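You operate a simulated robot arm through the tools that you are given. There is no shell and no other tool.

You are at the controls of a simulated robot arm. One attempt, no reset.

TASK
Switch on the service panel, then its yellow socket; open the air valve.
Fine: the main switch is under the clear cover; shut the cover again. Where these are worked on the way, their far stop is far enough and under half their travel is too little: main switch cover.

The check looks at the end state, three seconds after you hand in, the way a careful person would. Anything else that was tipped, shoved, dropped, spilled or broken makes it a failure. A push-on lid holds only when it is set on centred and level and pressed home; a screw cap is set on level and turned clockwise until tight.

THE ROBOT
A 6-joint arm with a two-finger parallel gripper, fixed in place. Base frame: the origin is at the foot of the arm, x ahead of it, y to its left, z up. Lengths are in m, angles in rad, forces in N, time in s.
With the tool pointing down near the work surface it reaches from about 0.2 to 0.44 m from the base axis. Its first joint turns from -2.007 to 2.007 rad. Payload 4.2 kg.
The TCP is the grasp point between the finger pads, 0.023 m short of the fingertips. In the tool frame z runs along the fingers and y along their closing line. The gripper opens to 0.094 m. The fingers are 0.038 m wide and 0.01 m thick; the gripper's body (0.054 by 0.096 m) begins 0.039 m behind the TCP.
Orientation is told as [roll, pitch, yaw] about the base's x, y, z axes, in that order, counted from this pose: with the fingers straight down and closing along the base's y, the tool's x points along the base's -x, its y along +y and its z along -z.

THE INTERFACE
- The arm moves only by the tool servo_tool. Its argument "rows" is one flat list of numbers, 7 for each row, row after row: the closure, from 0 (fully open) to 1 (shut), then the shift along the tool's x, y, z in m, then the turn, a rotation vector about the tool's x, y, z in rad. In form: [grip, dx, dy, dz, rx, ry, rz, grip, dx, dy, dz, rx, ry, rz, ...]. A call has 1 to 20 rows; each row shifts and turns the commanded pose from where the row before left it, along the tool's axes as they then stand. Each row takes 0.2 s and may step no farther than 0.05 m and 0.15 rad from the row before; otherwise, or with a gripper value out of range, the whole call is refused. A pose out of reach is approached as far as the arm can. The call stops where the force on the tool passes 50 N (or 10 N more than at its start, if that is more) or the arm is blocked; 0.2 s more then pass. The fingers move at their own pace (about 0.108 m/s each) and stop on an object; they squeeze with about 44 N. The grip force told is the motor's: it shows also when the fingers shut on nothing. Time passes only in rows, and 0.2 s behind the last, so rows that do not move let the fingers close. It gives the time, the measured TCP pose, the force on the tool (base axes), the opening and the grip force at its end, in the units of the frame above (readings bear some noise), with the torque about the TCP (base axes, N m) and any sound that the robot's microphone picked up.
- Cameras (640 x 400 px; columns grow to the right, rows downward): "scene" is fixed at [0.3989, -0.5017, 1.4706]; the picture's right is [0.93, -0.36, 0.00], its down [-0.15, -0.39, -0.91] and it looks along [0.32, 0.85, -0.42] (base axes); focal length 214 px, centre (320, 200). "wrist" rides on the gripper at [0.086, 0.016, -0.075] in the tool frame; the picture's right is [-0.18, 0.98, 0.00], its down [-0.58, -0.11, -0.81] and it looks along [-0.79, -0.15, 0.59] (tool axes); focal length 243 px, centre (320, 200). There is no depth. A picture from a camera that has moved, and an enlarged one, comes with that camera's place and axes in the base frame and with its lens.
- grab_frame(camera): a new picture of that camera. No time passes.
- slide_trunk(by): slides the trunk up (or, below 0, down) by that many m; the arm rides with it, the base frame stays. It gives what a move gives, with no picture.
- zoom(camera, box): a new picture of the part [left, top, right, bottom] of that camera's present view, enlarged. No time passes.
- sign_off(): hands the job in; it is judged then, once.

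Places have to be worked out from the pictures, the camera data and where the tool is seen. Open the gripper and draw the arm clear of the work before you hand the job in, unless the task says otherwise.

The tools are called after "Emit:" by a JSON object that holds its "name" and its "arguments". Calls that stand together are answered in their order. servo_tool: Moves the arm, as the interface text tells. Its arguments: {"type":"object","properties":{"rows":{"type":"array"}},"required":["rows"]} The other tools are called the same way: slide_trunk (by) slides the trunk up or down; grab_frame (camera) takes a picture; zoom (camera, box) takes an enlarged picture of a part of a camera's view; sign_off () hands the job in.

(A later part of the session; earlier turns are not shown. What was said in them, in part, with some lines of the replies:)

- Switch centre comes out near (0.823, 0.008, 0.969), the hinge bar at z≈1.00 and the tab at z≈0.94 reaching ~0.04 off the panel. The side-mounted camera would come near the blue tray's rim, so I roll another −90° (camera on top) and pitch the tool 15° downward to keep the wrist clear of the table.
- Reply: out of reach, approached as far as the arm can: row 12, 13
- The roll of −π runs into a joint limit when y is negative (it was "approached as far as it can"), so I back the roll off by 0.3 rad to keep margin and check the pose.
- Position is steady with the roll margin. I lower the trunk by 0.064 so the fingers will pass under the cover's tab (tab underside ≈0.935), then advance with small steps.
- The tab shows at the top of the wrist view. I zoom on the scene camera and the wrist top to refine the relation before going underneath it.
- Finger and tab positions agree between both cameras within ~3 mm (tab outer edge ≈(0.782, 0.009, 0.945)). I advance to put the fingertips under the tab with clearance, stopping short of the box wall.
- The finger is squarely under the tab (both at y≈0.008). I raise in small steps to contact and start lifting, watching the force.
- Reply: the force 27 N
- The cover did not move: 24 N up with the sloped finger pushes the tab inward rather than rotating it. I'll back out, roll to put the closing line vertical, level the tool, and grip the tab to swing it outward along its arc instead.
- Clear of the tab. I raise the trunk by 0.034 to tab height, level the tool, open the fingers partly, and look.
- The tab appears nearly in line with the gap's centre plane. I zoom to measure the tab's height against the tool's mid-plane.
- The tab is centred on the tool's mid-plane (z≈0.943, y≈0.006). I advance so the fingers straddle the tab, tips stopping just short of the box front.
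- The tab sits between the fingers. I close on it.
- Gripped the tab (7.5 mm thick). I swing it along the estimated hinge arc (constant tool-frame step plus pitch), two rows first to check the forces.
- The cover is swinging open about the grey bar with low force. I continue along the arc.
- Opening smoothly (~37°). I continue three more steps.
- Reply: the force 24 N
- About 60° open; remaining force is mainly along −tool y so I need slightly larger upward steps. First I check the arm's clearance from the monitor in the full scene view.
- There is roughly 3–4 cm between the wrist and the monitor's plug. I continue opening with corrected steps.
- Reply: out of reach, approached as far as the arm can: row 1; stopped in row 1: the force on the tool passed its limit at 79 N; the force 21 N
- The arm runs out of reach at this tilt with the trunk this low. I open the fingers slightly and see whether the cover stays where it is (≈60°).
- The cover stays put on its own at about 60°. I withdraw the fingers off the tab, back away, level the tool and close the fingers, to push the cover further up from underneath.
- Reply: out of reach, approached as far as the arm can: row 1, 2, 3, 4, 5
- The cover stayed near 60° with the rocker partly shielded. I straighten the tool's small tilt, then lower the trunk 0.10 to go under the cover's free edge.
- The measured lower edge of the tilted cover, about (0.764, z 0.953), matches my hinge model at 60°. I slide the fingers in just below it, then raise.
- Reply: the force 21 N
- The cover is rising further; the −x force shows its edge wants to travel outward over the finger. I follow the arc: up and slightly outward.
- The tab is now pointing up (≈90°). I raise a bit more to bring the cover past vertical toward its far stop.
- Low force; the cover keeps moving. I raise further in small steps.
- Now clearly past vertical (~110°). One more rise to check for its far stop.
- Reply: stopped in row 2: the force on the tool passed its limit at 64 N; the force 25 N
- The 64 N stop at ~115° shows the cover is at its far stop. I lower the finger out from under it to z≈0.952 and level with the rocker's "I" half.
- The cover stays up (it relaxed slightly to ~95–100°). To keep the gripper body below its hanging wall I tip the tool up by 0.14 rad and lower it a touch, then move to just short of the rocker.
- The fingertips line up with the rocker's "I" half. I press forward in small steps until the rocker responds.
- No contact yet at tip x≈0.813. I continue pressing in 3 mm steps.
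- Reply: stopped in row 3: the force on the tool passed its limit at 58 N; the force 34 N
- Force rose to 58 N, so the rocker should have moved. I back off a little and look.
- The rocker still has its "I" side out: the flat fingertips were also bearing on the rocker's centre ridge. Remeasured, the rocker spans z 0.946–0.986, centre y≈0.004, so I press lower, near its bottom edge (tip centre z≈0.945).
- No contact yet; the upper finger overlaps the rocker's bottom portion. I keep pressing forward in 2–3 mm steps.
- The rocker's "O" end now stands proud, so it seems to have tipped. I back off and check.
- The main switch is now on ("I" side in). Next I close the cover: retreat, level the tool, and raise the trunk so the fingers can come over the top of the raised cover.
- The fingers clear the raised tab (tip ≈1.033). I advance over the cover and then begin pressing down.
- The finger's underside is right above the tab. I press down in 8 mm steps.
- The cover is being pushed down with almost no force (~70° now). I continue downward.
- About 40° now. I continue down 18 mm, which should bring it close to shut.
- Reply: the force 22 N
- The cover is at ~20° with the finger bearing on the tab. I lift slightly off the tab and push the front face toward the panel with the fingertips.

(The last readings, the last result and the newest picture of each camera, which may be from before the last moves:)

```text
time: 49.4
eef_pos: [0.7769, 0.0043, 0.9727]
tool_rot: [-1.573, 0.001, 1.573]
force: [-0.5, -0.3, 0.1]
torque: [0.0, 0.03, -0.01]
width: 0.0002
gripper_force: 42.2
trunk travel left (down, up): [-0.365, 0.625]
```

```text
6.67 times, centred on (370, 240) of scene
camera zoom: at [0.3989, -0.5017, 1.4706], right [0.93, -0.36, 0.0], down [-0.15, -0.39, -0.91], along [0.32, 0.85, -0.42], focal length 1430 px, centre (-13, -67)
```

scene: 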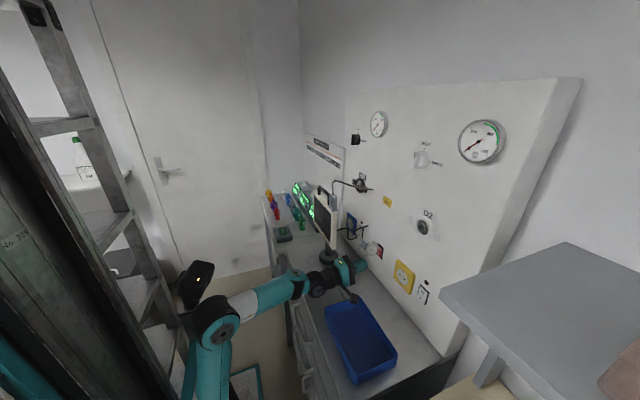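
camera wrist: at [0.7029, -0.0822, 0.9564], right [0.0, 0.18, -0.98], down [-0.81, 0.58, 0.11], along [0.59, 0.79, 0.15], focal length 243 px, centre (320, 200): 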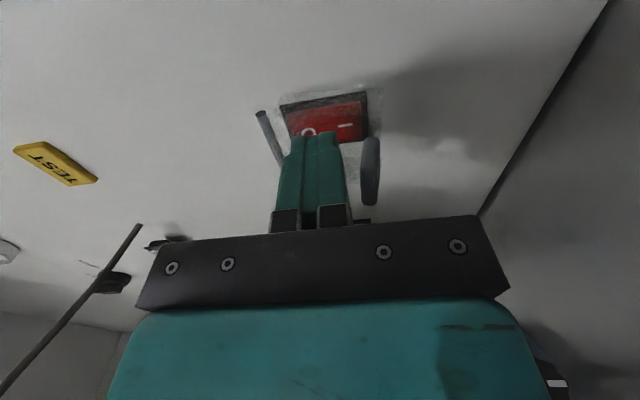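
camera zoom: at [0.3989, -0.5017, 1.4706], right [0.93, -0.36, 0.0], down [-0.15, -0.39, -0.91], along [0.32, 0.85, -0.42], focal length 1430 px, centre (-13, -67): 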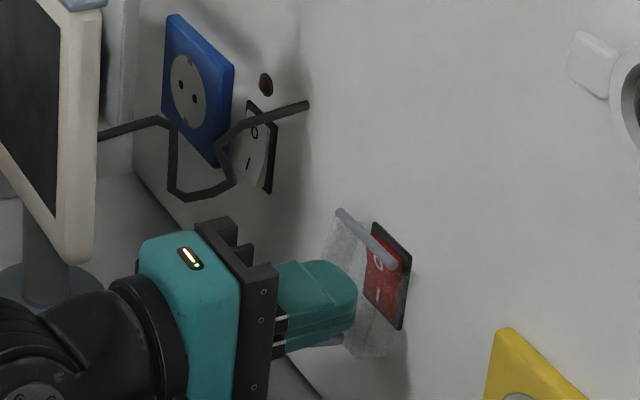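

Cover nearly closed. I lower slightly for more leverage and keep pushing until a firm stop is felt.

Emit:
{"name": "servo_tool", "arguments": {"rows": [1, 0, 0.006, 0, 0, 0, 0, 1, 0, 0, 0.003, 0, 0, 0, 1, 0, 0, 0.003, 0, 0, 0, 1, 0, 0, 0.003, 0, 0, 0]}}

Emit:
{"name": "zoom", "arguments": {"camera": "wrist", "box": [230, 80, 400, 210]}}

Emit:
{"name": "zoom", "arguments": {"camera": "scene", "box": [340, 210, 400, 270]}}

```text
time: 50.4
eef_pos: [0.7861, 0.0048, 0.9668]
tool_rot: [-1.572, -0.002, 1.571]
force: [-12.6, -0.1, -1.3]
torque: [0.12, -0.02, -0.12]
width: 0.0
gripper_force: 42.7
trunk travel left (down, up): [-0.365, 0.625]
```

```text
3.08 times, centred on (315, 145) of wrist
camera zoom: at [0.7111, -0.0824, 0.9509], right [0.0, 0.18, -0.98], down [-0.81, 0.58, 0.11], along [0.59, 0.79, 0.15], focal length 746 px, centre (335, 369)
```

zoom: 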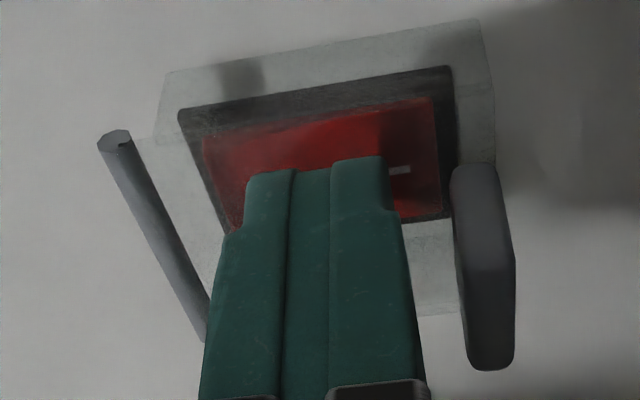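

```text
6.67 times, centred on (370, 240) of scene
camera zoom: at [0.3989, -0.5017, 1.4706], right [0.93, -0.36, 0.0], down [-0.15, -0.39, -0.91], along [0.32, 0.85, -0.42], focal length 1430 px, centre (-13, -67)
```

zoom: 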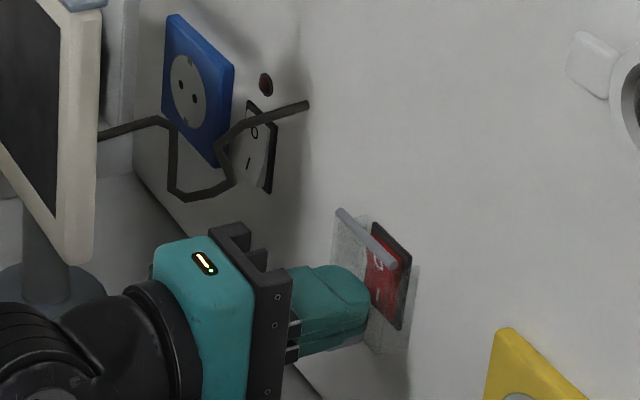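

A firm −12.6 N resistance with the cover flat on the panel. One more small push to be sure, then I retreat and inspect.

Emit:
{"name": "servo_tool", "arguments": {"rows": [1, 0, 0, 0.002, 0, 0, 0, 1, 0, 0, 0.002, 0, 0, 0]}}

Emit:
{"name": "servo_tool", "arguments": {"rows": [1, 0, 0, -0.03, 0, 0, 0, 1, 0, 0, -0.04, 0, 0, 0, 1, 0, 0, -0.03, 0, 0, 0]}}

Emit:
{"name": "zoom", "arguments": {"camera": "wrist", "box": [210, 20, 380, 150]}}

Emit:
{"name": "zoom", "arguments": {"camera": "scene", "box": [364, 236, 396, 268]}}

```text
time: 50.9
eef_pos: [0.7849, 0.0038, 0.9674]
tool_rot: [-1.57, 0.0, 1.576]
force: [-36.9, -1.6, 0.2]
torque: [0.28, -0.09, -0.36]
width: 0.0001
gripper_force: 42.3
trunk travel left (down, up): [-0.365, 0.625]
stopped in row 2: the force on the tool passed its limit at 56 N (the readings are from after the stop); the commanded pose is now the measured one
```

```text
time: 51.7
eef_pos: [0.6857, 0.0054, 0.9668]
tool_rot: [-1.569, 0.0, 1.575]
force: [0.5, -0.3, -0.5]
torque: [-0.01, 0.01, -0.03]
width: 0.0
gripper_force: 42.5
trunk travel left (down, up): [-0.365, 0.625]
```

```text
3.08 times, centred on (295, 85) of wrist
camera zoom: at [0.6117, -0.0824, 0.9506], right [0.0, 0.18, -0.98], down [-0.81, 0.58, 0.11], along [0.59, 0.79, 0.15], focal length 746 px, centre (397, 554)
```

zoom: 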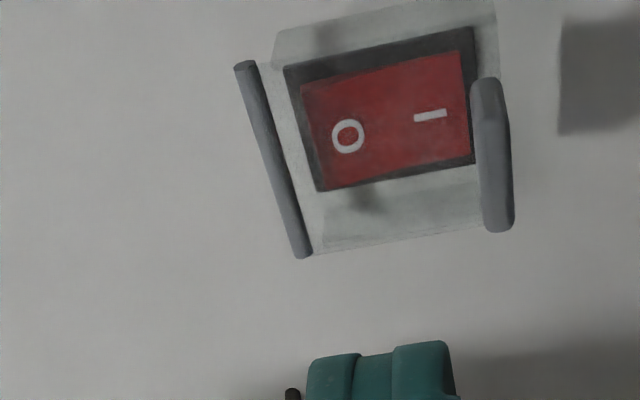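

```text
12.50 times, centred on (380, 252) of scene
camera zoom: at [0.3989, -0.5017, 1.4706], right [0.93, -0.36, 0.0], down [-0.15, -0.39, -0.91], along [0.32, 0.85, -0.42], focal length 2681 px, centre (-430, -450)
```

zoom: 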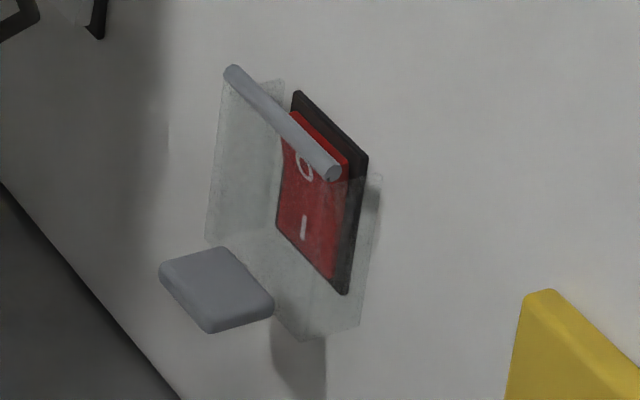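

The cover is shut exactly as at the start and the main rocker is on. Now I move sideways (backed off to x≈0.65) to the yellow socket's switch near y≈-0.195, z≈0.976.

Emit:
{"name": "servo_tool", "arguments": {"rows": [1, 0.04, 0, -0.02, 0, 0, 0, 1, 0.04, 0, -0.015, 0, 0, 0, 1, 0.04, 0, 0, 0, 0, 0, 1, 0.04, 0, 0, 0, 0, 0, 1, 0.04, 0, 0, 0, 0, 0]}}

Emit:
{"name": "grab_frame", "arguments": {"camera": "wrist"}}

Emit:
{"name": "grab_frame", "arguments": {"camera": "scene"}}

Emit:
{"name": "zoom", "arguments": {"camera": "scene", "box": [388, 256, 440, 308]}}

```text
time: 52.9
eef_pos: [0.6547, -0.1961, 0.9686]
tool_rot: [-1.572, 0.003, 1.575]
force: [0.3, 0.2, -0.7]
torque: [0.01, 0.03, 0.01]
width: 0.0002
gripper_force: 42.6
trunk travel left (down, up): [-0.365, 0.625]
```

```text
taken
camera wrist: at [0.5806, -0.2826, 0.9523], right [0.0, 0.18, -0.98], down [-0.81, 0.58, 0.11], along [0.59, 0.79, 0.15], focal length 243 px, centre (320, 200)
```

wrist: 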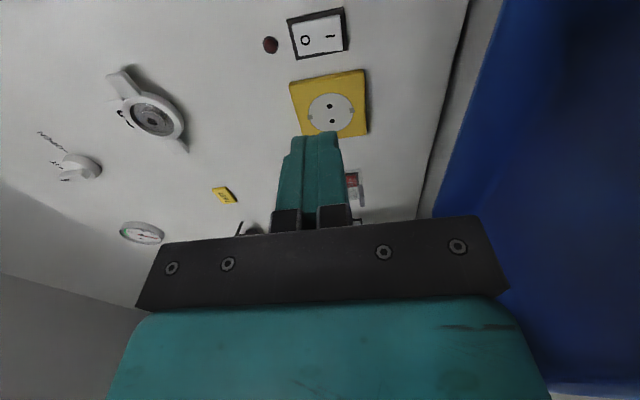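

```text
taken
```

scene: 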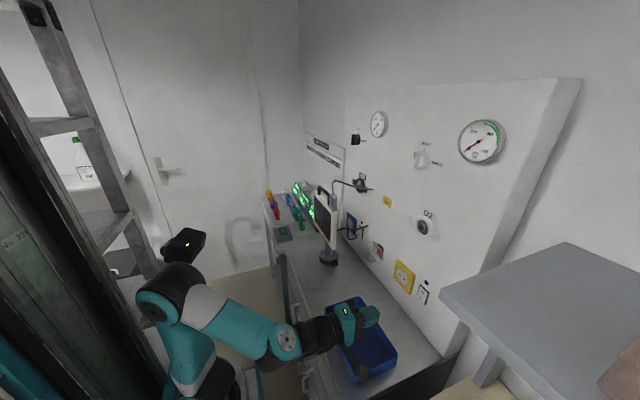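

```text
7.69 times, centred on (414, 282) of scene
camera zoom: at [0.3989, -0.5017, 1.4706], right [0.93, -0.36, 0.0], down [-0.15, -0.39, -0.91], along [0.32, 0.85, -0.42], focal length 1650 px, centre (-403, -431)
```

zoom: 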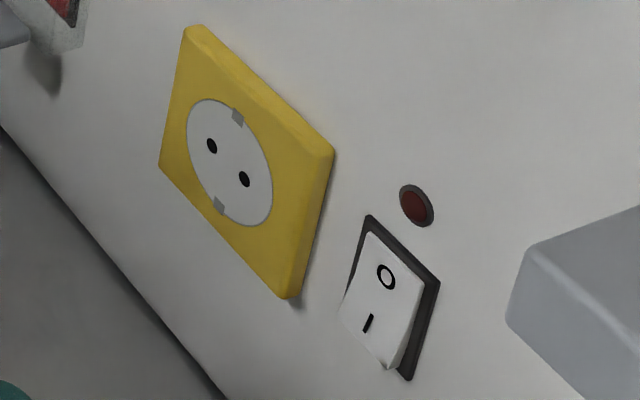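

The yellow socket's rocker is visible at the top; I zoom on it to locate it precisely.

Emit:
{"name": "zoom", "arguments": {"camera": "wrist", "box": [240, 0, 400, 110]}}

```text
3.64 times, centred on (320, 55) of wrist
camera zoom: at [0.5806, -0.2826, 0.9523], right [0.0, 0.18, -0.98], down [-0.81, 0.58, 0.11], along [0.59, 0.79, 0.15], focal length 882 px, centre (320, 727)
```

zoom: 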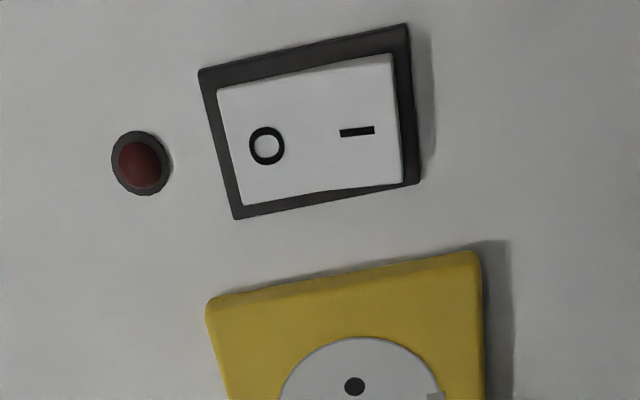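

The rocker frame spans z 0.946–0.993, y −0.215…−0.183 (centre −0.199). I move in front of its lower edge (z≈0.947) and press as with the main one.

Emit:
{"name": "servo_tool", "arguments": {"rows": [1, 0.003, 0.0216, 0.02, 0, 0, 0, 1, 0, 0, 0.035, 0, 0, 0, 1, 0, 0, 0.035, 0, 0, 0, 1, 0, 0, 0.035, 0, 0, 0]}}

Emit:
{"name": "zoom", "arguments": {"camera": "wrist", "box": [220, 60, 400, 180]}}

Emit:
{"name": "zoom", "arguments": {"camera": "scene", "box": [370, 240, 460, 330]}}

```text
time: 53.9
eef_pos: [0.7799, -0.1987, 0.9432]
tool_rot: [-1.569, 0.0, 1.571]
force: [-0.1, 0.4, 0.2]
torque: [0.01, -0.01, -0.02]
width: 0.0
gripper_force: 42.6
trunk travel left (down, up): [-0.365, 0.625]
```

```text
3.33 times, centred on (310, 120) of wrist
camera zoom: at [0.7061, -0.2842, 0.9274], right [0.0, 0.18, -0.98], down [-0.81, 0.58, 0.11], along [0.59, 0.79, 0.15], focal length 809 px, centre (353, 467)
```

zoom: 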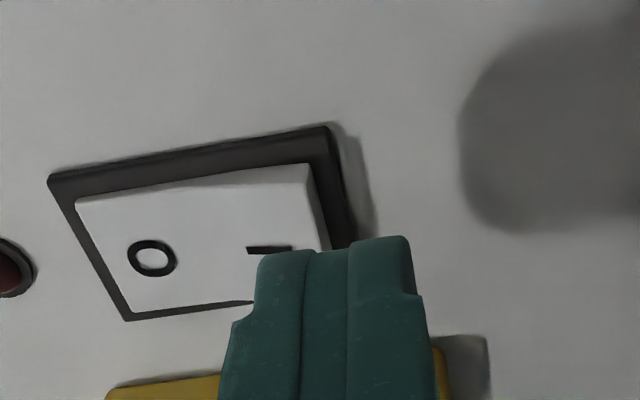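

```text
4.44 times, centred on (415, 285) of scene
camera zoom: at [0.3989, -0.5017, 1.4706], right [0.93, -0.36, 0.0], down [-0.15, -0.39, -0.91], along [0.32, 0.85, -0.42], focal length 953 px, centre (-102, -178)
```

zoom: 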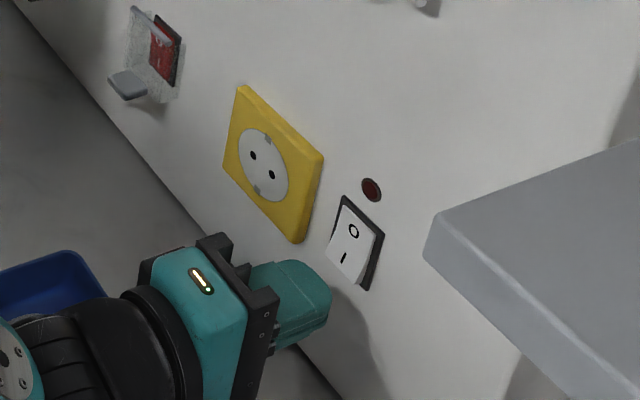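

Alignment matches the successful main press. I press forward in small steps.

Emit:
{"name": "servo_tool", "arguments": {"rows": [1, 0, -0.002, 0.008, 0, 0, 0, 1, 0, 0, 0.004, 0, 0, 0, 1, 0, 0, 0.004, 0, 0, 0, 1, 0, 0, 0.003, 0, 0, 0, 1, 0, 0, 0.003, 0, 0, 0]}}

Emit:
{"name": "zoom", "arguments": {"camera": "wrist", "box": [220, 60, 400, 180]}}

```text
time: 55.1
eef_pos: [0.8006, -0.1976, 0.9478]
tool_rot: [-1.569, 0.0, 1.571]
force: [0.7, -0.5, 0.7]
torque: [-0.02, -0.01, -0.02]
width: 0.0
gripper_force: 42.9
trunk travel left (down, up): [-0.365, 0.625]
```

```text
3.33 times, centred on (310, 120) of wrist
camera zoom: at [0.7262, -0.2848, 0.9305], right [0.0, 0.18, -0.98], down [-0.81, 0.58, 0.11], along [0.59, 0.79, 0.15], focal length 809 px, centre (353, 467)
```

zoom: 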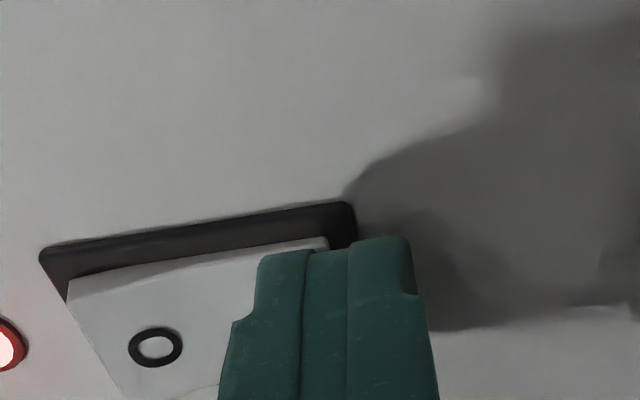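

The indicator lamp now glows red and the rocker has tipped: the yellow socket is on. I back off and verify.

Emit:
{"name": "servo_tool", "arguments": {"rows": [1, 0, 0, -0.03, 0, 0, 0, 1, 0, 0, -0.04, 0, 0, 0, 1, 0, 0, -0.04, 0, 0, 0, 1, 0, 0, -0.04, 0, 0, 0]}}

Emit:
{"name": "zoom", "arguments": {"camera": "scene", "box": [360, 230, 450, 320]}}

Emit:
{"name": "grab_frame", "arguments": {"camera": "wrist"}}

```text
time: 56.1
eef_pos: [0.6491, -0.2001, 0.9446]
tool_rot: [-1.568, 0.001, 1.573]
force: [0.3, 0.4, -1.1]
torque: [-0.01, -0.01, 0.01]
width: 0.0
gripper_force: 42.6
trunk travel left (down, up): [-0.365, 0.625]
```

```text
4.44 times, centred on (405, 275) of scene
camera zoom: at [0.3989, -0.5017, 1.4706], right [0.93, -0.36, 0.0], down [-0.15, -0.39, -0.91], along [0.32, 0.85, -0.42], focal length 953 px, centre (-58, -133)
```

zoom: 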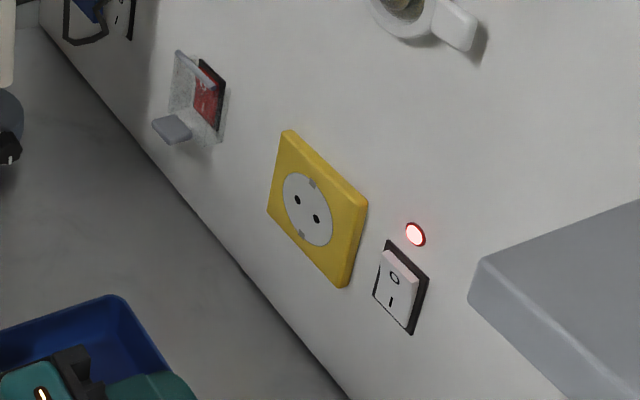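

```text
taken
camera wrist: at [0.5749, -0.2872, 0.9294], right [0.0, 0.18, -0.98], down [-0.81, 0.58, 0.11], along [0.59, 0.79, 0.15], focal length 243 px, centre (320, 200)
```

wrist: 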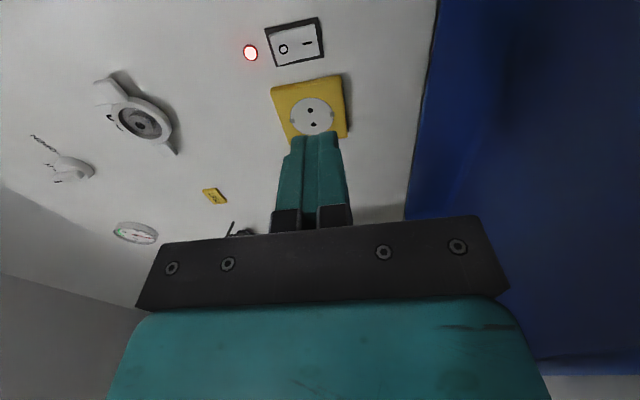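

Lamp lit, cover shut, main switch on. Now to the air valve: I move toward the middle, raise the trunk 0.40 to knob height, then roll the tool.

Emit:
{"name": "servo_tool", "arguments": {"rows": [1, -0.04, 0, -0.01, 0, 0, 0, 1, -0.04, -0.01, 0, 0, 0, 0, 1, -0.04, 0, 0, 0, 0, 0, 1, -0.04, 0, 0, 0, 0, 0]}}

Emit:
{"name": "slide_trunk", "arguments": {"by": 0.39}}

Emit:
{"name": "grab_frame", "arguments": {"camera": "scene"}}

Emit:
{"name": "grab_frame", "arguments": {"camera": "wrist"}}

```text
time: 57.1
eef_pos: [0.6375, -0.0416, 0.9578]
tool_rot: [-1.569, -0.002, 1.571]
force: [0.0, -0.2, -0.2]
torque: [0.02, 0.0, 0.02]
width: 0.0001
gripper_force: 42.7
trunk travel left (down, up): [-0.365, 0.625]
```

```text
time: 60.9
eef_pos: [0.6375, -0.0406, 1.347]
tool_rot: [-1.569, 0.0, 1.573]
force: [0.2, -0.1, -0.5]
torque: [0.02, -0.01, 0.01]
width: 0.0
gripper_force: 41.9
trunk travel left (down, up): [-0.755, 0.235]
```

```text
taken
```

scene: 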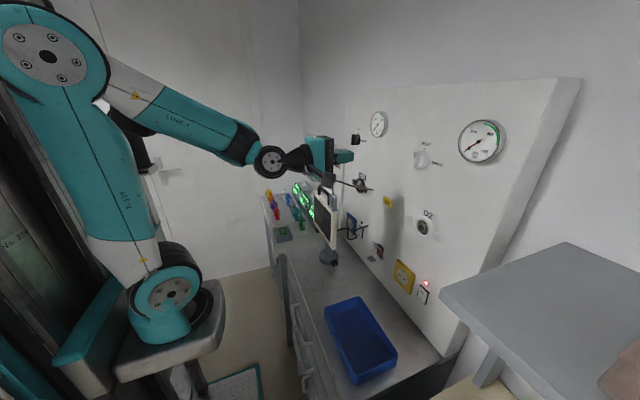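

```text
taken
camera wrist: at [0.5636, -0.1276, 1.3309], right [0.0, 0.18, -0.98], down [-0.81, 0.58, 0.11], along [0.59, 0.79, 0.15], focal length 243 px, centre (320, 200)
```

wrist: 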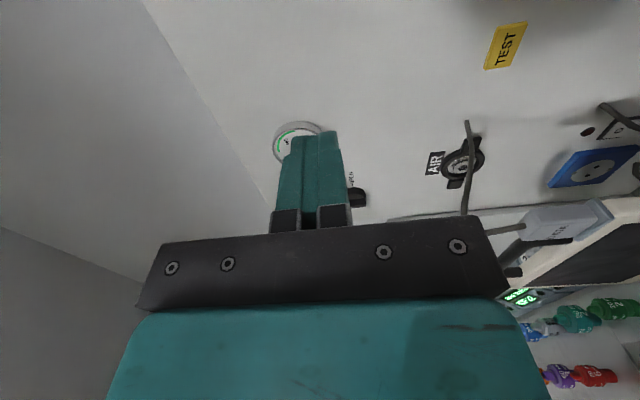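

I shift to y≈0.15 to look at the knob from the side before rolling.

Emit:
{"name": "servo_tool", "arguments": {"rows": [1, -0.04, 0, 0, 0, 0, 0, 1, -0.04, 0, 0, 0, 0, 0, 1, -0.04, 0, 0, 0, 0, 0, 1, -0.04, 0, 0, 0, 0, 0, 1, -0.03, 0, 0, 0, 0, 0]}}

Emit:
{"name": "grab_frame", "arguments": {"camera": "wrist"}}

Emit:
{"name": "zoom", "arguments": {"camera": "wrist", "box": [250, 30, 400, 140]}}

Emit:
{"name": "zoom", "arguments": {"camera": "scene", "box": [300, 100, 400, 200]}}

```text
time: 62.1
eef_pos: [0.6374, 0.1508, 1.348]
tool_rot: [-1.568, 0.0, 1.57]
force: [0.2, 0.3, -0.4]
torque: [0.02, 0.0, 0.03]
width: 0.0001
gripper_force: 41.9
trunk travel left (down, up): [-0.755, 0.235]
```

```text
taken
camera wrist: at [0.563, 0.064, 1.331], right [0.0, 0.18, -0.98], down [-0.81, 0.58, 0.11], along [0.59, 0.79, 0.15], focal length 243 px, centre (320, 200)
```

wrist: 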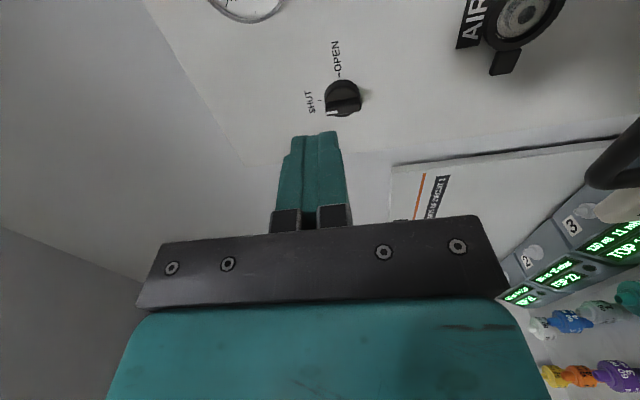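

```text
3.64 times, centred on (325, 85) of wrist
camera zoom: at [0.563, 0.064, 1.331], right [0.0, 0.18, -0.98], down [-0.81, 0.58, 0.11], along [0.59, 0.79, 0.15], focal length 882 px, centre (302, 618)
```

zoom: 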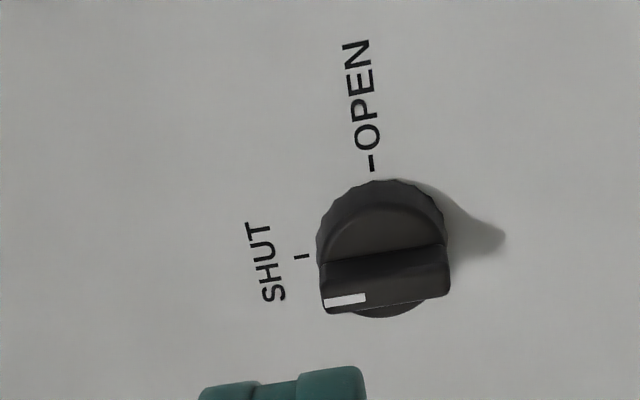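

```text
4.00 times, centred on (350, 150) of scene
camera zoom: at [0.3989, -0.5017, 1.4706], right [0.93, -0.36, 0.0], down [-0.15, -0.39, -0.91], along [0.32, 0.85, -0.42], focal length 858 px, centre (200, 400)
```

zoom: 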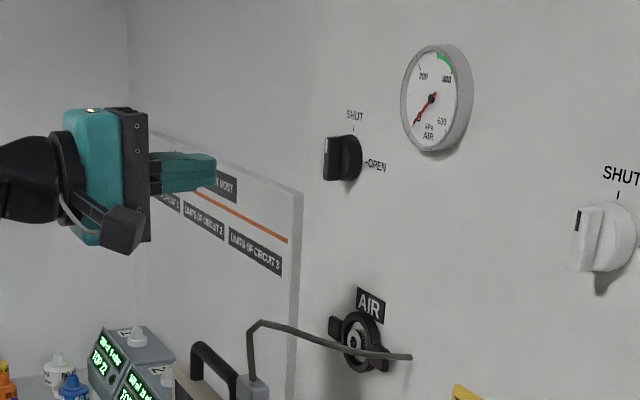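

The knob's axis is about y≈0.223, z≈1.336, with its bar's front face at x≈0.797 and pointing up at SHUT; OPEN is a quarter turn clockwise (toward −y). I roll the tool +90° so the fingers close along y, and open them.

Emit:
{"name": "servo_tool", "arguments": {"rows": [1, 0, 0, 0, 0, 0, 0.1428, 1, 0, 0, 0, 0, 0, 0.1428, 0.8, 0, 0, 0, 0, 0, 0.1428, 0.6, 0, 0, 0, 0, 0, 0.1428, 0.45, 0, 0, 0, 0, 0, 0.1428, 0.45, 0, 0, 0, 0, 0, 0.1428, 0.45, 0, 0, 0, 0, 0, 0.1428, 0.45, 0, 0, 0, 0, 0, 0.1428, 0.45, 0, 0, 0, 0, 0, 0.1428, 0.45, 0, 0, 0, 0, 0, 0.1428, 0.45, 0, 0, 0, 0, 0, 0.1428]}}

Emit:
{"name": "grab_frame", "arguments": {"camera": "wrist"}}

Emit:
{"name": "zoom", "arguments": {"camera": "scene", "box": [300, 100, 400, 200]}}

```text
time: 64.5
eef_pos: [0.6368, 0.1495, 1.3483]
tool_rot: [0.931, -1.571, -0.93]
force: [-0.3, 0.2, -0.2]
torque: [0.02, 0.02, 0.01]
width: 0.0521
gripper_force: 0.1
trunk travel left (down, up): [-0.755, 0.235]
```

```text
taken
camera wrist: at [0.5629, 0.1655, 1.2606], right [0.0, 0.98, 0.19], down [-0.81, -0.11, 0.58], along [0.59, -0.15, 0.79], focal length 243 px, centre (320, 200)
```

wrist: 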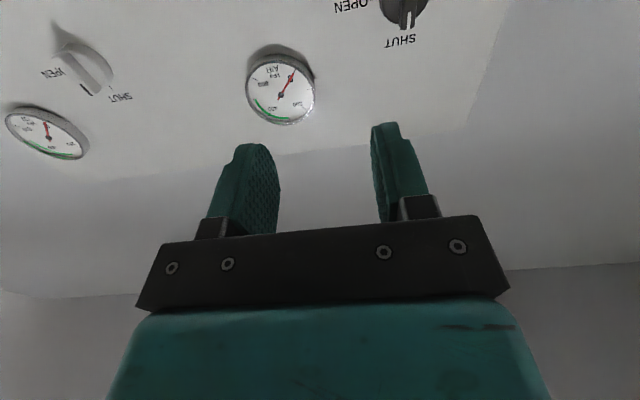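

```text
4.00 times, centred on (350, 150) of scene
camera zoom: at [0.3989, -0.5017, 1.4706], right [0.93, -0.36, 0.0], down [-0.15, -0.39, -0.91], along [0.32, 0.85, -0.42], focal length 858 px, centre (200, 400)
```

zoom: 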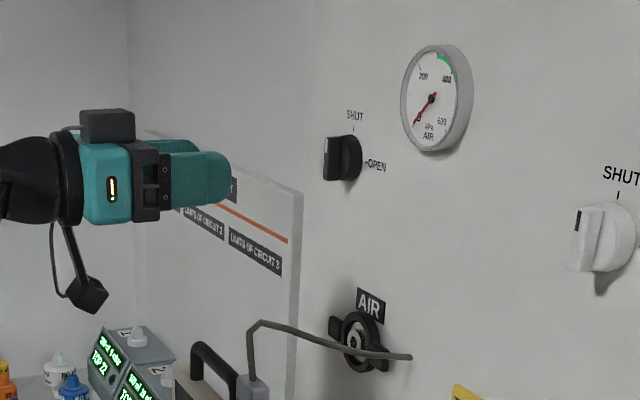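

I shift to y≈0.223 and move partly forward, then look at the knob through the wrist camera.

Emit:
{"name": "servo_tool", "arguments": {"rows": [0.45, 0, 0.037, 0.015, 0, 0, 0, 0.45, 0, 0.0365, 0.015, 0, 0, 0, 0.45, 0.006, 0, 0.03, 0, 0, 0]}}

Emit:
{"name": "grab_frame", "arguments": {"camera": "wrist"}}

Emit:
{"name": "zoom", "arguments": {"camera": "wrist", "box": [220, 0, 420, 130]}}

Emit:
{"name": "zoom", "arguments": {"camera": "scene", "box": [300, 100, 400, 200]}}

```text
time: 65.3
eef_pos: [0.6936, 0.222, 1.3404]
tool_rot: [-0.497, -1.568, 0.497]
force: [-0.3, -0.9, 0.1]
torque: [0.01, 0.01, 0.03]
width: 0.0519
gripper_force: 0.1
trunk travel left (down, up): [-0.755, 0.235]
```

```text
taken
camera wrist: at [0.6202, 0.2396, 1.2545], right [0.0, 0.98, 0.18], down [-0.81, -0.11, 0.58], along [0.59, -0.15, 0.79], focal length 243 px, centre (320, 200)
```

wrist: 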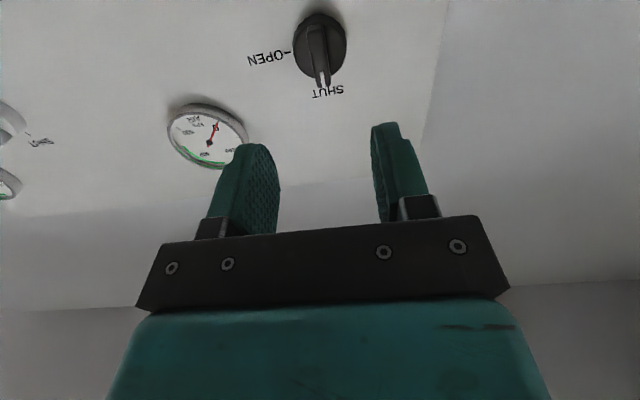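

```text
3.08 times, centred on (320, 65) of wrist
camera zoom: at [0.6202, 0.2396, 1.2545], right [0.0, 0.98, 0.18], down [-0.81, -0.11, 0.58], along [0.59, -0.15, 0.79], focal length 746 px, centre (320, 615)
```

zoom: 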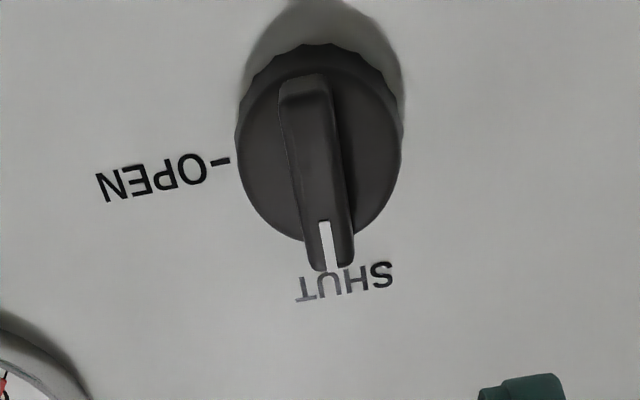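

```text
4.00 times, centred on (350, 150) of scene
camera zoom: at [0.3989, -0.5017, 1.4706], right [0.93, -0.36, 0.0], down [-0.15, -0.39, -0.91], along [0.32, 0.85, -0.42], focal length 858 px, centre (200, 400)
```

zoom: 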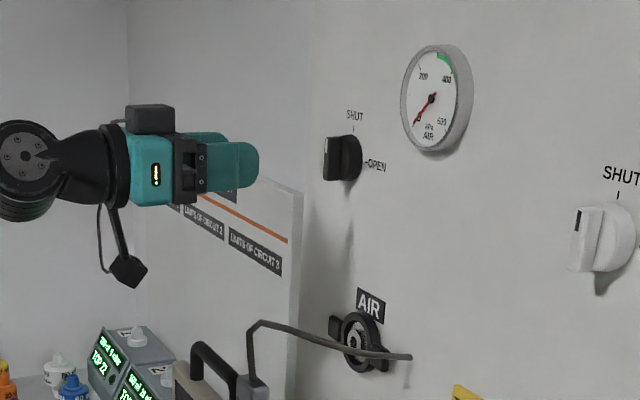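

Bar centre refined to y≈0.2245, z≈1.333, ~1 cm thick. I centre on it and advance with open fingers to straddle the bar.

Emit:
{"name": "servo_tool", "arguments": {"rows": [0.45, 0.007, 0.0025, 0.03, 0, 0, 0, 0.45, 0, 0, 0.03, 0, 0, 0, 0.45, 0, 0, 0.025, 0, 0, 0]}}

Emit:
{"name": "grab_frame", "arguments": {"camera": "wrist"}}

Emit:
{"name": "zoom", "arguments": {"camera": "scene", "box": [320, 110, 390, 180]}}

```text
time: 66.1
eef_pos: [0.7813, 0.2259, 1.3343]
tool_rot: [-0.759, -1.57, 0.761]
force: [-0.5, 0.0, 1.1]
torque: [0.02, 0.02, -0.02]
width: 0.0517
gripper_force: 0.0
trunk travel left (down, up): [-0.755, 0.235]
```

```text
taken
camera wrist: at [0.7076, 0.2417, 1.2472], right [0.0, 0.98, 0.18], down [-0.81, -0.11, 0.58], along [0.59, -0.15, 0.79], focal length 243 px, centre (320, 200)
```

wrist: 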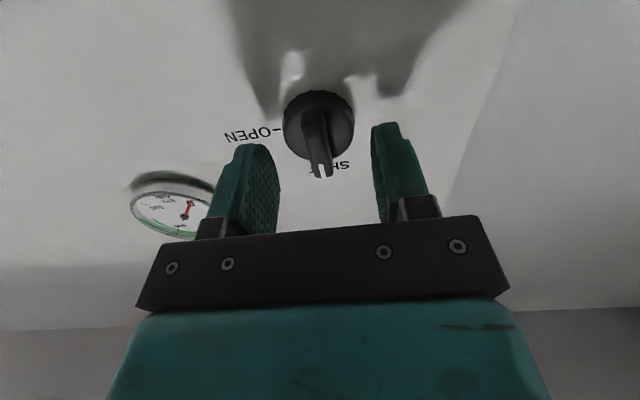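

```text
5.71 times, centred on (355, 145) of scene
camera zoom: at [0.3989, -0.5017, 1.4706], right [0.93, -0.36, 0.0], down [-0.15, -0.39, -0.91], along [0.32, 0.85, -0.42], focal length 1226 px, centre (120, 514)
```

zoom: 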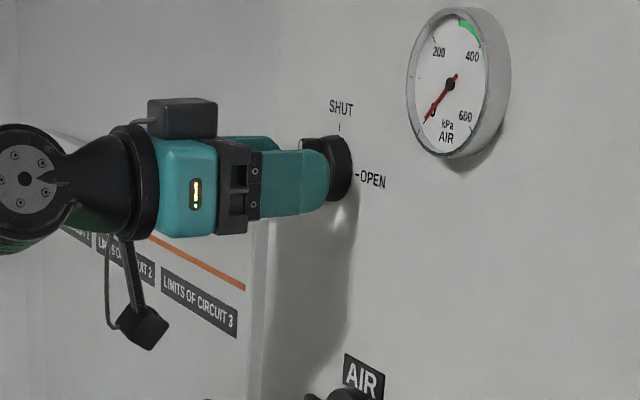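

The fingers straddle the bar with small clearance. I zoom once more on the wrist view to refine the centre before closing.

Emit:
{"name": "zoom", "arguments": {"camera": "wrist", "box": [230, 70, 410, 200]}}

```text
3.08 times, centred on (320, 135) of wrist
camera zoom: at [0.7076, 0.2417, 1.2472], right [0.0, 0.98, 0.18], down [-0.81, -0.11, 0.58], along [0.59, -0.15, 0.79], focal length 746 px, centre (320, 400)
```

zoom: 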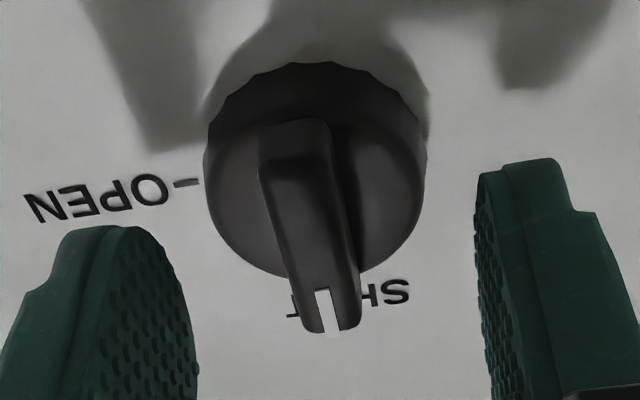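

Bar centre is y≈0.2255, z≈1.334, matching the tool. I advance 9 mm more so the pads overlap the bar, then close.

Emit:
{"name": "servo_tool", "arguments": {"rows": [0.45, 0, 0, 0.005, 0, 0, 0, 0.45, 0, 0, 0.004, 0, 0, 0]}}

Emit:
{"name": "servo_tool", "arguments": {"rows": [0.7, 0, 0, 0, 0, 0, 0, 0.85, 0, 0, 0, 0, 0, 0, 1, 0, 0, 0, 0, 0, 0, 1, 0, 0, 0, 0, 0, 0]}}

Emit:
{"name": "zoom", "arguments": {"camera": "wrist", "box": [230, 70, 410, 200]}}

Emit:
{"name": "zoom", "arguments": {"camera": "scene", "box": [320, 110, 390, 180]}}

```text
time: 66.7
eef_pos: [0.7922, 0.2249, 1.334]
tool_rot: [-0.788, -1.569, 0.788]
force: [0.0, -0.1, -0.1]
torque: [0.01, 0.0, -0.02]
width: 0.0517
gripper_force: 0.1
trunk travel left (down, up): [-0.755, 0.235]
```

```text
time: 67.7
eef_pos: [0.7924, 0.2254, 1.3321]
tool_rot: [-0.591, -1.568, 0.592]
force: [-2.0, -4.6, -0.8]
torque: [0.08, -0.07, -0.14]
width: 0.012
gripper_force: 45.4
trunk travel left (down, up): [-0.755, 0.235]
```

```text
3.08 times, centred on (320, 135) of wrist
camera zoom: at [0.7177, 0.2408, 1.2472], right [0.0, 0.98, 0.18], down [-0.81, -0.11, 0.58], along [0.59, -0.15, 0.79], focal length 746 px, centre (320, 400)
```

zoom: 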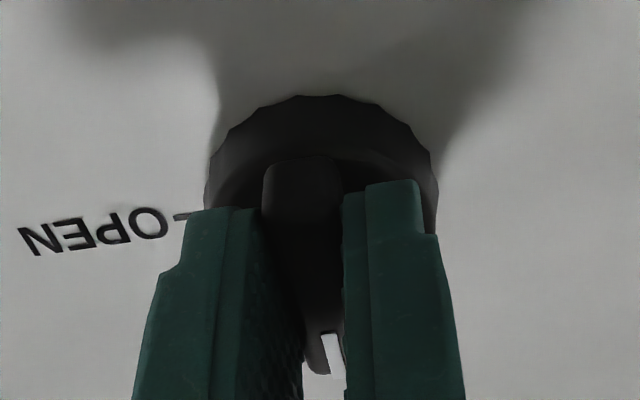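

```text
5.71 times, centred on (355, 145) of scene
camera zoom: at [0.3989, -0.5017, 1.4706], right [0.93, -0.36, 0.0], down [-0.15, -0.39, -0.91], along [0.32, 0.85, -0.42], focal length 1226 px, centre (120, 514)
```

zoom: 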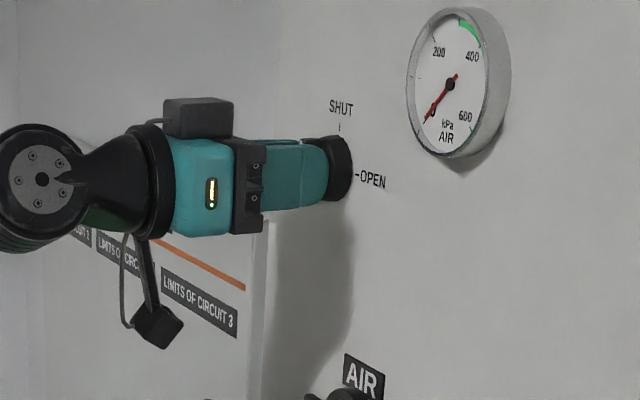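

Firm grip on the bar (12 mm). I turn clockwise in small steps, checking torque and the gauge.

Emit:
{"name": "servo_tool", "arguments": {"rows": [1, 0, 0.0003, 0, 0, 0, 0.12, 1, 0, 0.0003, 0, 0, 0, 0.12, 1, 0, 0.0003, 0, 0, 0, 0.12, 1, 0, 0.0003, 0, 0, 0, 0.12]}}

Emit:
{"name": "zoom", "arguments": {"camera": "scene", "box": [320, 110, 390, 180]}}

Emit:
{"name": "zoom", "arguments": {"camera": "wrist", "box": [230, 70, 410, 200]}}

```text
time: 68.7
eef_pos: [0.792, 0.2248, 1.3345]
tool_rot: [1.569, -1.089, -1.568]
force: [5.9, -4.9, 2.7]
torque: [-0.02, 0.2, 0.04]
width: 0.0116
gripper_force: 44.6
trunk travel left (down, up): [-0.755, 0.235]
```

```text
5.71 times, centred on (355, 145) of scene
camera zoom: at [0.3989, -0.5017, 1.4706], right [0.93, -0.36, 0.0], down [-0.15, -0.39, -0.91], along [0.32, 0.85, -0.42], focal length 1226 px, centre (120, 514)
```

zoom: 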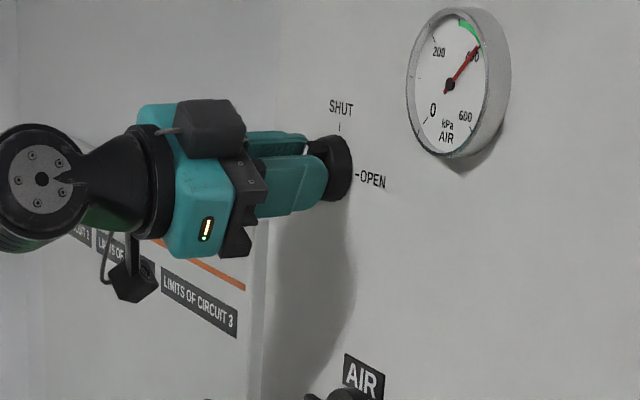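

```text
3.08 times, centred on (320, 135) of wrist
camera zoom: at [0.7177, 0.2797, 1.2647], right [0.0, 0.79, 0.62], down [-0.81, -0.37, 0.47], along [0.59, -0.5, 0.63], focal length 746 px, centre (320, 400)
```

zoom: 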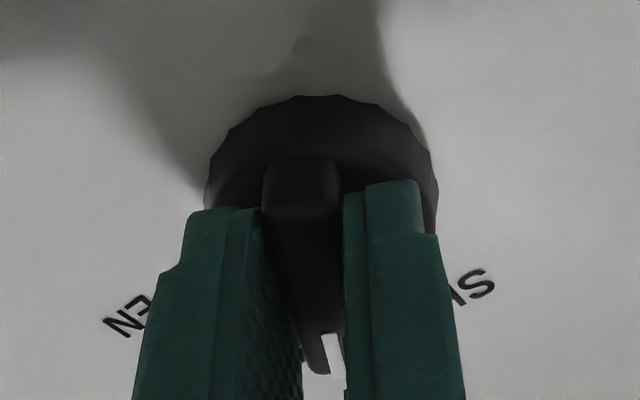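

The knob turns with the tool and the AIR gauge has risen to ~400 kPa. I continue to a full quarter turn.

Emit:
{"name": "servo_tool", "arguments": {"rows": [1, 0, 0.0003, 0, 0, 0, 0.12, 1, 0, 0.0003, 0, 0, 0, 0.12, 1, 0, 0.0003, 0, 0, 0, 0.12, 1, 0, 0.0003, 0, 0, 0, 0.12, 1, 0, 0.0003, 0, 0, 0, 0.12, 1, 0, 0.0003, 0, 0, 0, 0.12, 1, 0, 0.0003, 0, 0, 0, 0.12, 1, 0, 0.0003, 0, 0, 0, 0.12]}}

Emit:
{"name": "zoom", "arguments": {"camera": "scene", "box": [320, 110, 390, 180]}}

Emit:
{"name": "zoom", "arguments": {"camera": "wrist", "box": [230, 70, 410, 200]}}

```text
time: 70.5
eef_pos: [0.7916, 0.227, 1.3351]
tool_rot: [1.567, -0.129, -1.57]
force: [7.4, -14.8, -3.3]
torque: [0.0, -0.09, 0.35]
width: 0.0118
gripper_force: 45.2
trunk travel left (down, up): [-0.755, 0.235]
```

```text
5.71 times, centred on (355, 145) of scene
camera zoom: at [0.3989, -0.5017, 1.4706], right [0.93, -0.36, 0.0], down [-0.15, -0.39, -0.91], along [0.32, 0.85, -0.42], focal length 1226 px, centre (120, 514)
```

zoom: 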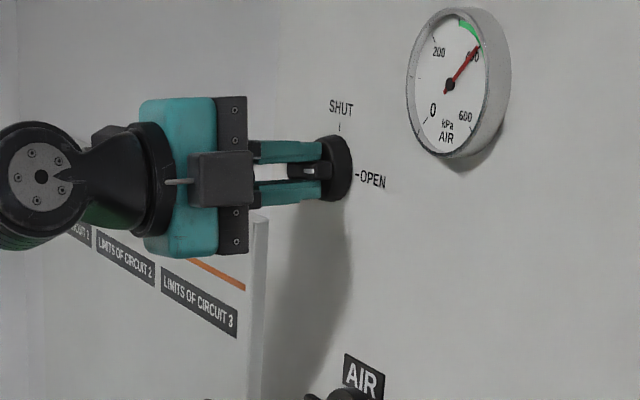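

```text
3.08 times, centred on (320, 135) of wrist
camera zoom: at [0.7178, 0.3138, 1.3398], right [0.0, -0.06, 1.0], down [-0.81, -0.59, -0.03], along [0.59, -0.8, -0.05], focal length 746 px, centre (320, 400)
```

zoom: 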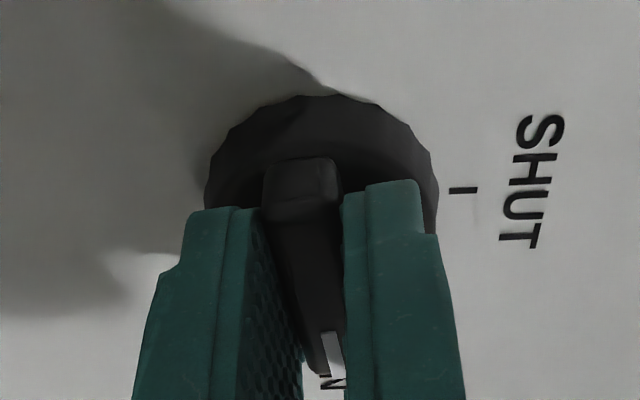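

1.44 rad done; I relieve the small side load and complete the last 0.13 rad plus a slight nudge to the end position.

Emit:
{"name": "servo_tool", "arguments": {"rows": [1, -0.002, 0, 0, 0, 0, 0.07, 1, -0.0015, 0, 0, 0, 0, 0.07, 1, 0, 0, 0, 0, 0, 0.02]}}

Emit:
{"name": "zoom", "arguments": {"camera": "scene", "box": [335, 120, 385, 170]}}

```text
time: 71.3
eef_pos: [0.7924, 0.2268, 1.3349]
tool_rot: [1.571, 0.03, -1.566]
force: [14.4, -0.1, -2.4]
torque: [-1.45, -0.15, 0.24]
width: 0.0119
gripper_force: 44.8
trunk travel left (down, up): [-0.755, 0.235]
```

```text
8.00 times, centred on (360, 145) of scene
camera zoom: at [0.3989, -0.5017, 1.4706], right [0.93, -0.36, 0.0], down [-0.15, -0.39, -0.91], along [0.32, 0.85, -0.42], focal length 1716 px, centre (0, 640)
```

zoom: 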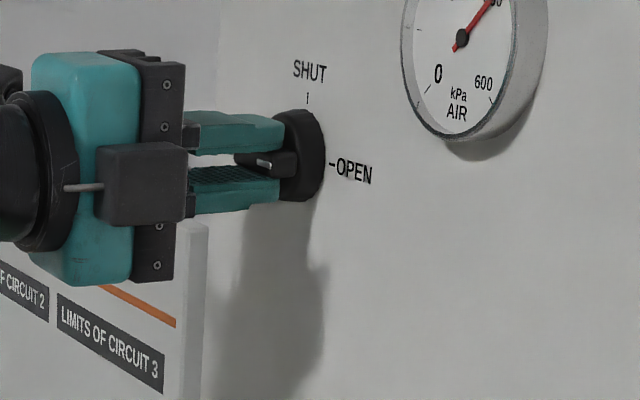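

A torque of −1.45 N·m shows the knob at its end stop, pointer at OPEN. I ease off the over-rotation, open the fingers and back straight out.

Emit:
{"name": "servo_tool", "arguments": {"rows": [1, 0, 0, 0, 0, 0, -0.02, 0.8, 0, 0, 0, 0, 0, 0, 0.5, 0, 0, 0, 0, 0, 0, 0.4, 0, 0, 0, 0, 0, 0, 0.4, 0, 0, -0.03, 0, 0, 0, 0.4, 0, 0, -0.04, 0, 0, 0, 0.4, 0, 0, -0.04, 0, 0, 0]}}

Emit:
{"name": "zoom", "arguments": {"camera": "scene", "box": [335, 110, 395, 170]}}

Emit:
{"name": "grab_frame", "arguments": {"camera": "scene"}}

Emit:
{"name": "grab_frame", "arguments": {"camera": "wrist"}}

```text
time: 72.9
eef_pos: [0.6793, 0.2218, 1.3346]
tool_rot: [1.569, 0.011, -1.569]
force: [0.6, -0.4, -0.9]
torque: [-0.04, -0.02, 0.01]
width: 0.0564
gripper_force: 0.1
trunk travel left (down, up): [-0.755, 0.235]
```

```text
6.67 times, centred on (365, 140) of scene
camera zoom: at [0.3989, -0.5017, 1.4706], right [0.93, -0.36, 0.0], down [-0.15, -0.39, -0.91], along [0.32, 0.85, -0.42], focal length 1430 px, centre (20, 600)
```

zoom: 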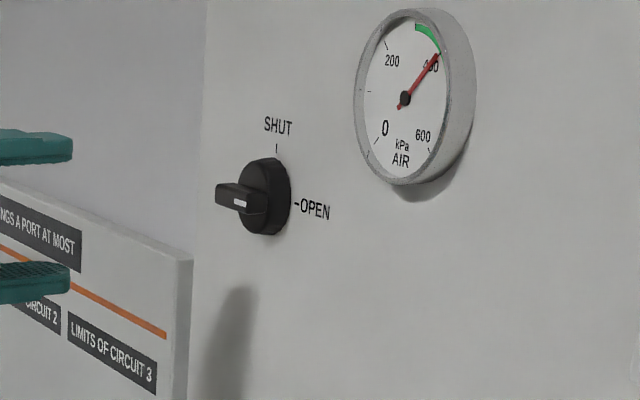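

```text
taken
```

scene: 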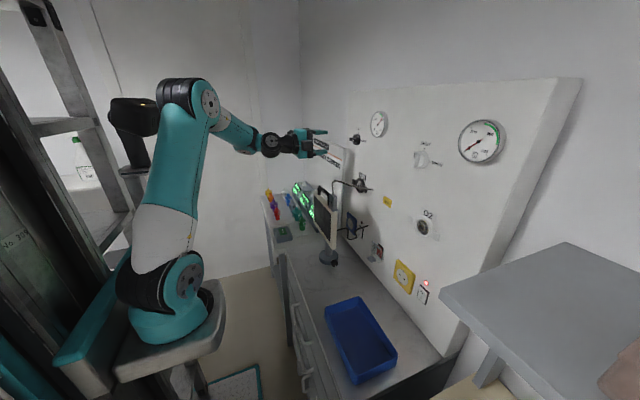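

```text
taken
camera wrist: at [0.6057, 0.3091, 1.3512], right [0.0, -0.19, 0.98], down [-0.81, -0.58, -0.11], along [0.59, -0.79, -0.16], focal length 243 px, centre (320, 200)
```

wrist: 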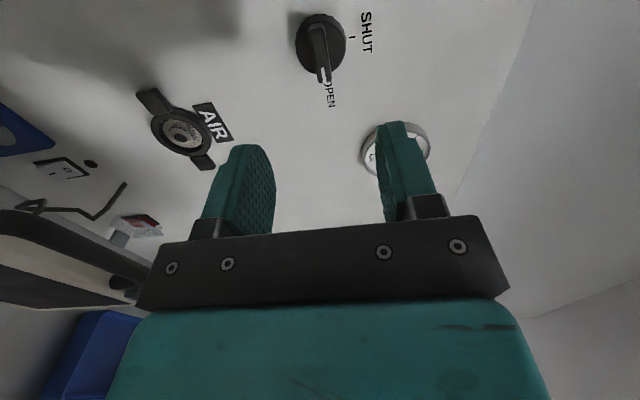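

The knob points at OPEN and holds, with the AIR gauge pressurised. I open the gripper fully, draw the arm well clear, and inspect everything once more.

Emit:
{"name": "servo_tool", "arguments": {"rows": [0.2, 0, 0, -0.04, 0, 0, 0, 0, 0, 0, -0.04, 0, 0, 0, 0, 0, 0, -0.04, 0, 0, 0, 0, 0, 0, -0.03, 0, 0, 0]}}

Emit:
{"name": "zoom", "arguments": {"camera": "scene", "box": [360, 230, 450, 320]}}

Emit:
{"name": "zoom", "arguments": {"camera": "scene", "box": [364, 236, 396, 268]}}

Emit:
{"name": "zoom", "arguments": {"camera": "scene", "box": [240, 110, 480, 390]}}

Emit:
{"name": "zoom", "arguments": {"camera": "scene", "box": [340, 120, 372, 150]}}

```text
time: 73.9
eef_pos: [0.5336, 0.2215, 1.3373]
tool_rot: [1.571, 0.013, -1.571]
force: [0.3, 0.2, 0.1]
torque: [0.0, -0.05, 0.02]
width: 0.0942
gripper_force: 0.0
trunk travel left (down, up): [-0.755, 0.235]
```

```text
4.44 times, centred on (405, 275) of scene
camera zoom: at [0.3989, -0.5017, 1.4706], right [0.93, -0.36, 0.0], down [-0.15, -0.39, -0.91], along [0.32, 0.85, -0.42], focal length 953 px, centre (-58, -133)
```

zoom: 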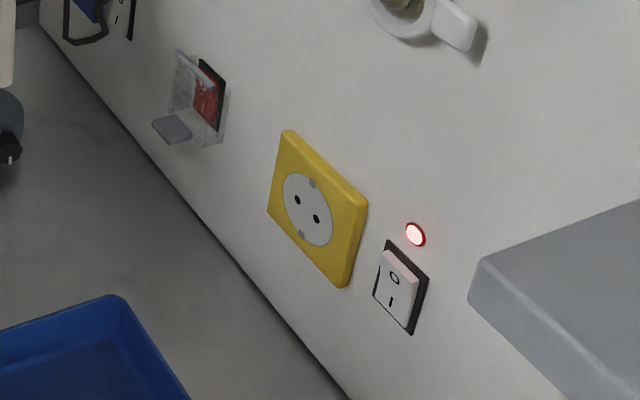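

```text
12.50 times, centred on (380, 252) of scene
camera zoom: at [0.3989, -0.5017, 1.4706], right [0.93, -0.36, 0.0], down [-0.15, -0.39, -0.91], along [0.32, 0.85, -0.42], focal length 2681 px, centre (-430, -450)
```

zoom: 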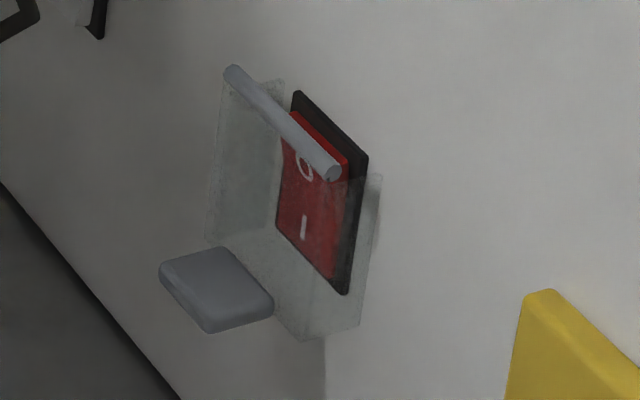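

```text
1.43 times, centred on (360, 250) of scene
camera zoom: at [0.3989, -0.5017, 1.4706], right [0.93, -0.36, 0.0], down [-0.15, -0.39, -0.91], along [0.32, 0.85, -0.42], focal length 306 px, centre (263, 129)
```

zoom: 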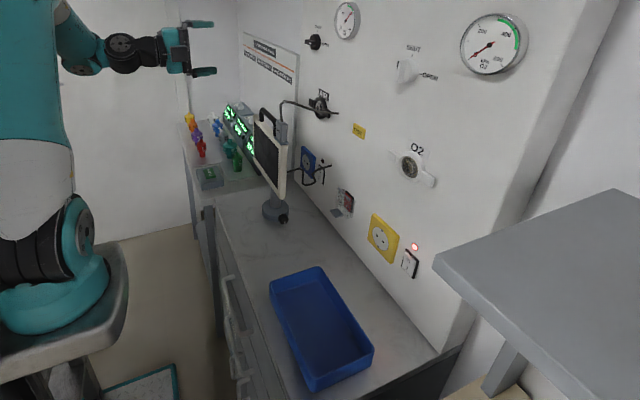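

```text
13.33 times, centred on (356, 135) of scene
camera zoom: at [0.3989, -0.5017, 1.4706], right [0.93, -0.36, 0.0], down [-0.15, -0.39, -0.91], along [0.32, 0.85, -0.42], focal length 2860 px, centre (-160, 1067)
```

zoom: 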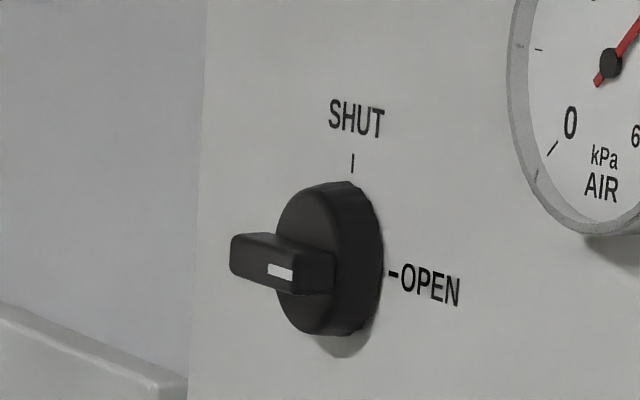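

Everything checks out: the main switch is on with its cover shut, the yellow socket's lamp is lit, and the air valve is at OPEN with pressure showing. The tray and monitor haven't moved, and the gripper is open and well clear, so I hand the job in.

Emit:
{"name": "sign_off", "arguments": {}}

```text
The job is handed in.
```

The service panel and its yellow socket are switched on, the air valve is open, and I've handed the job in. I haven't seen a verdict yet.

- **Main switch:** I opened the clear cover to its far stop, pressed the red switch to "I" and shut the cover again. In the last picture the cover sits as it did at the start.
- **Yellow socket:** its switch is on "I" and the lamp beside it is lit.
- **Air valve:** the black knob is turned a quarter turn to OPEN, against its stop. The air gauge reads about 400 kPa.

My first push on the cover and first press on the main switch did nothing, so I repeated both another way. A few contacts while opening and closing the cover and pressing the main switch briefly reached 56–79 N and stopped the move. I saw no damage in the pictures afterwards.

The monitor, its cable and the blue tray look unmoved. The gripper is open and the arm is clear of the work.
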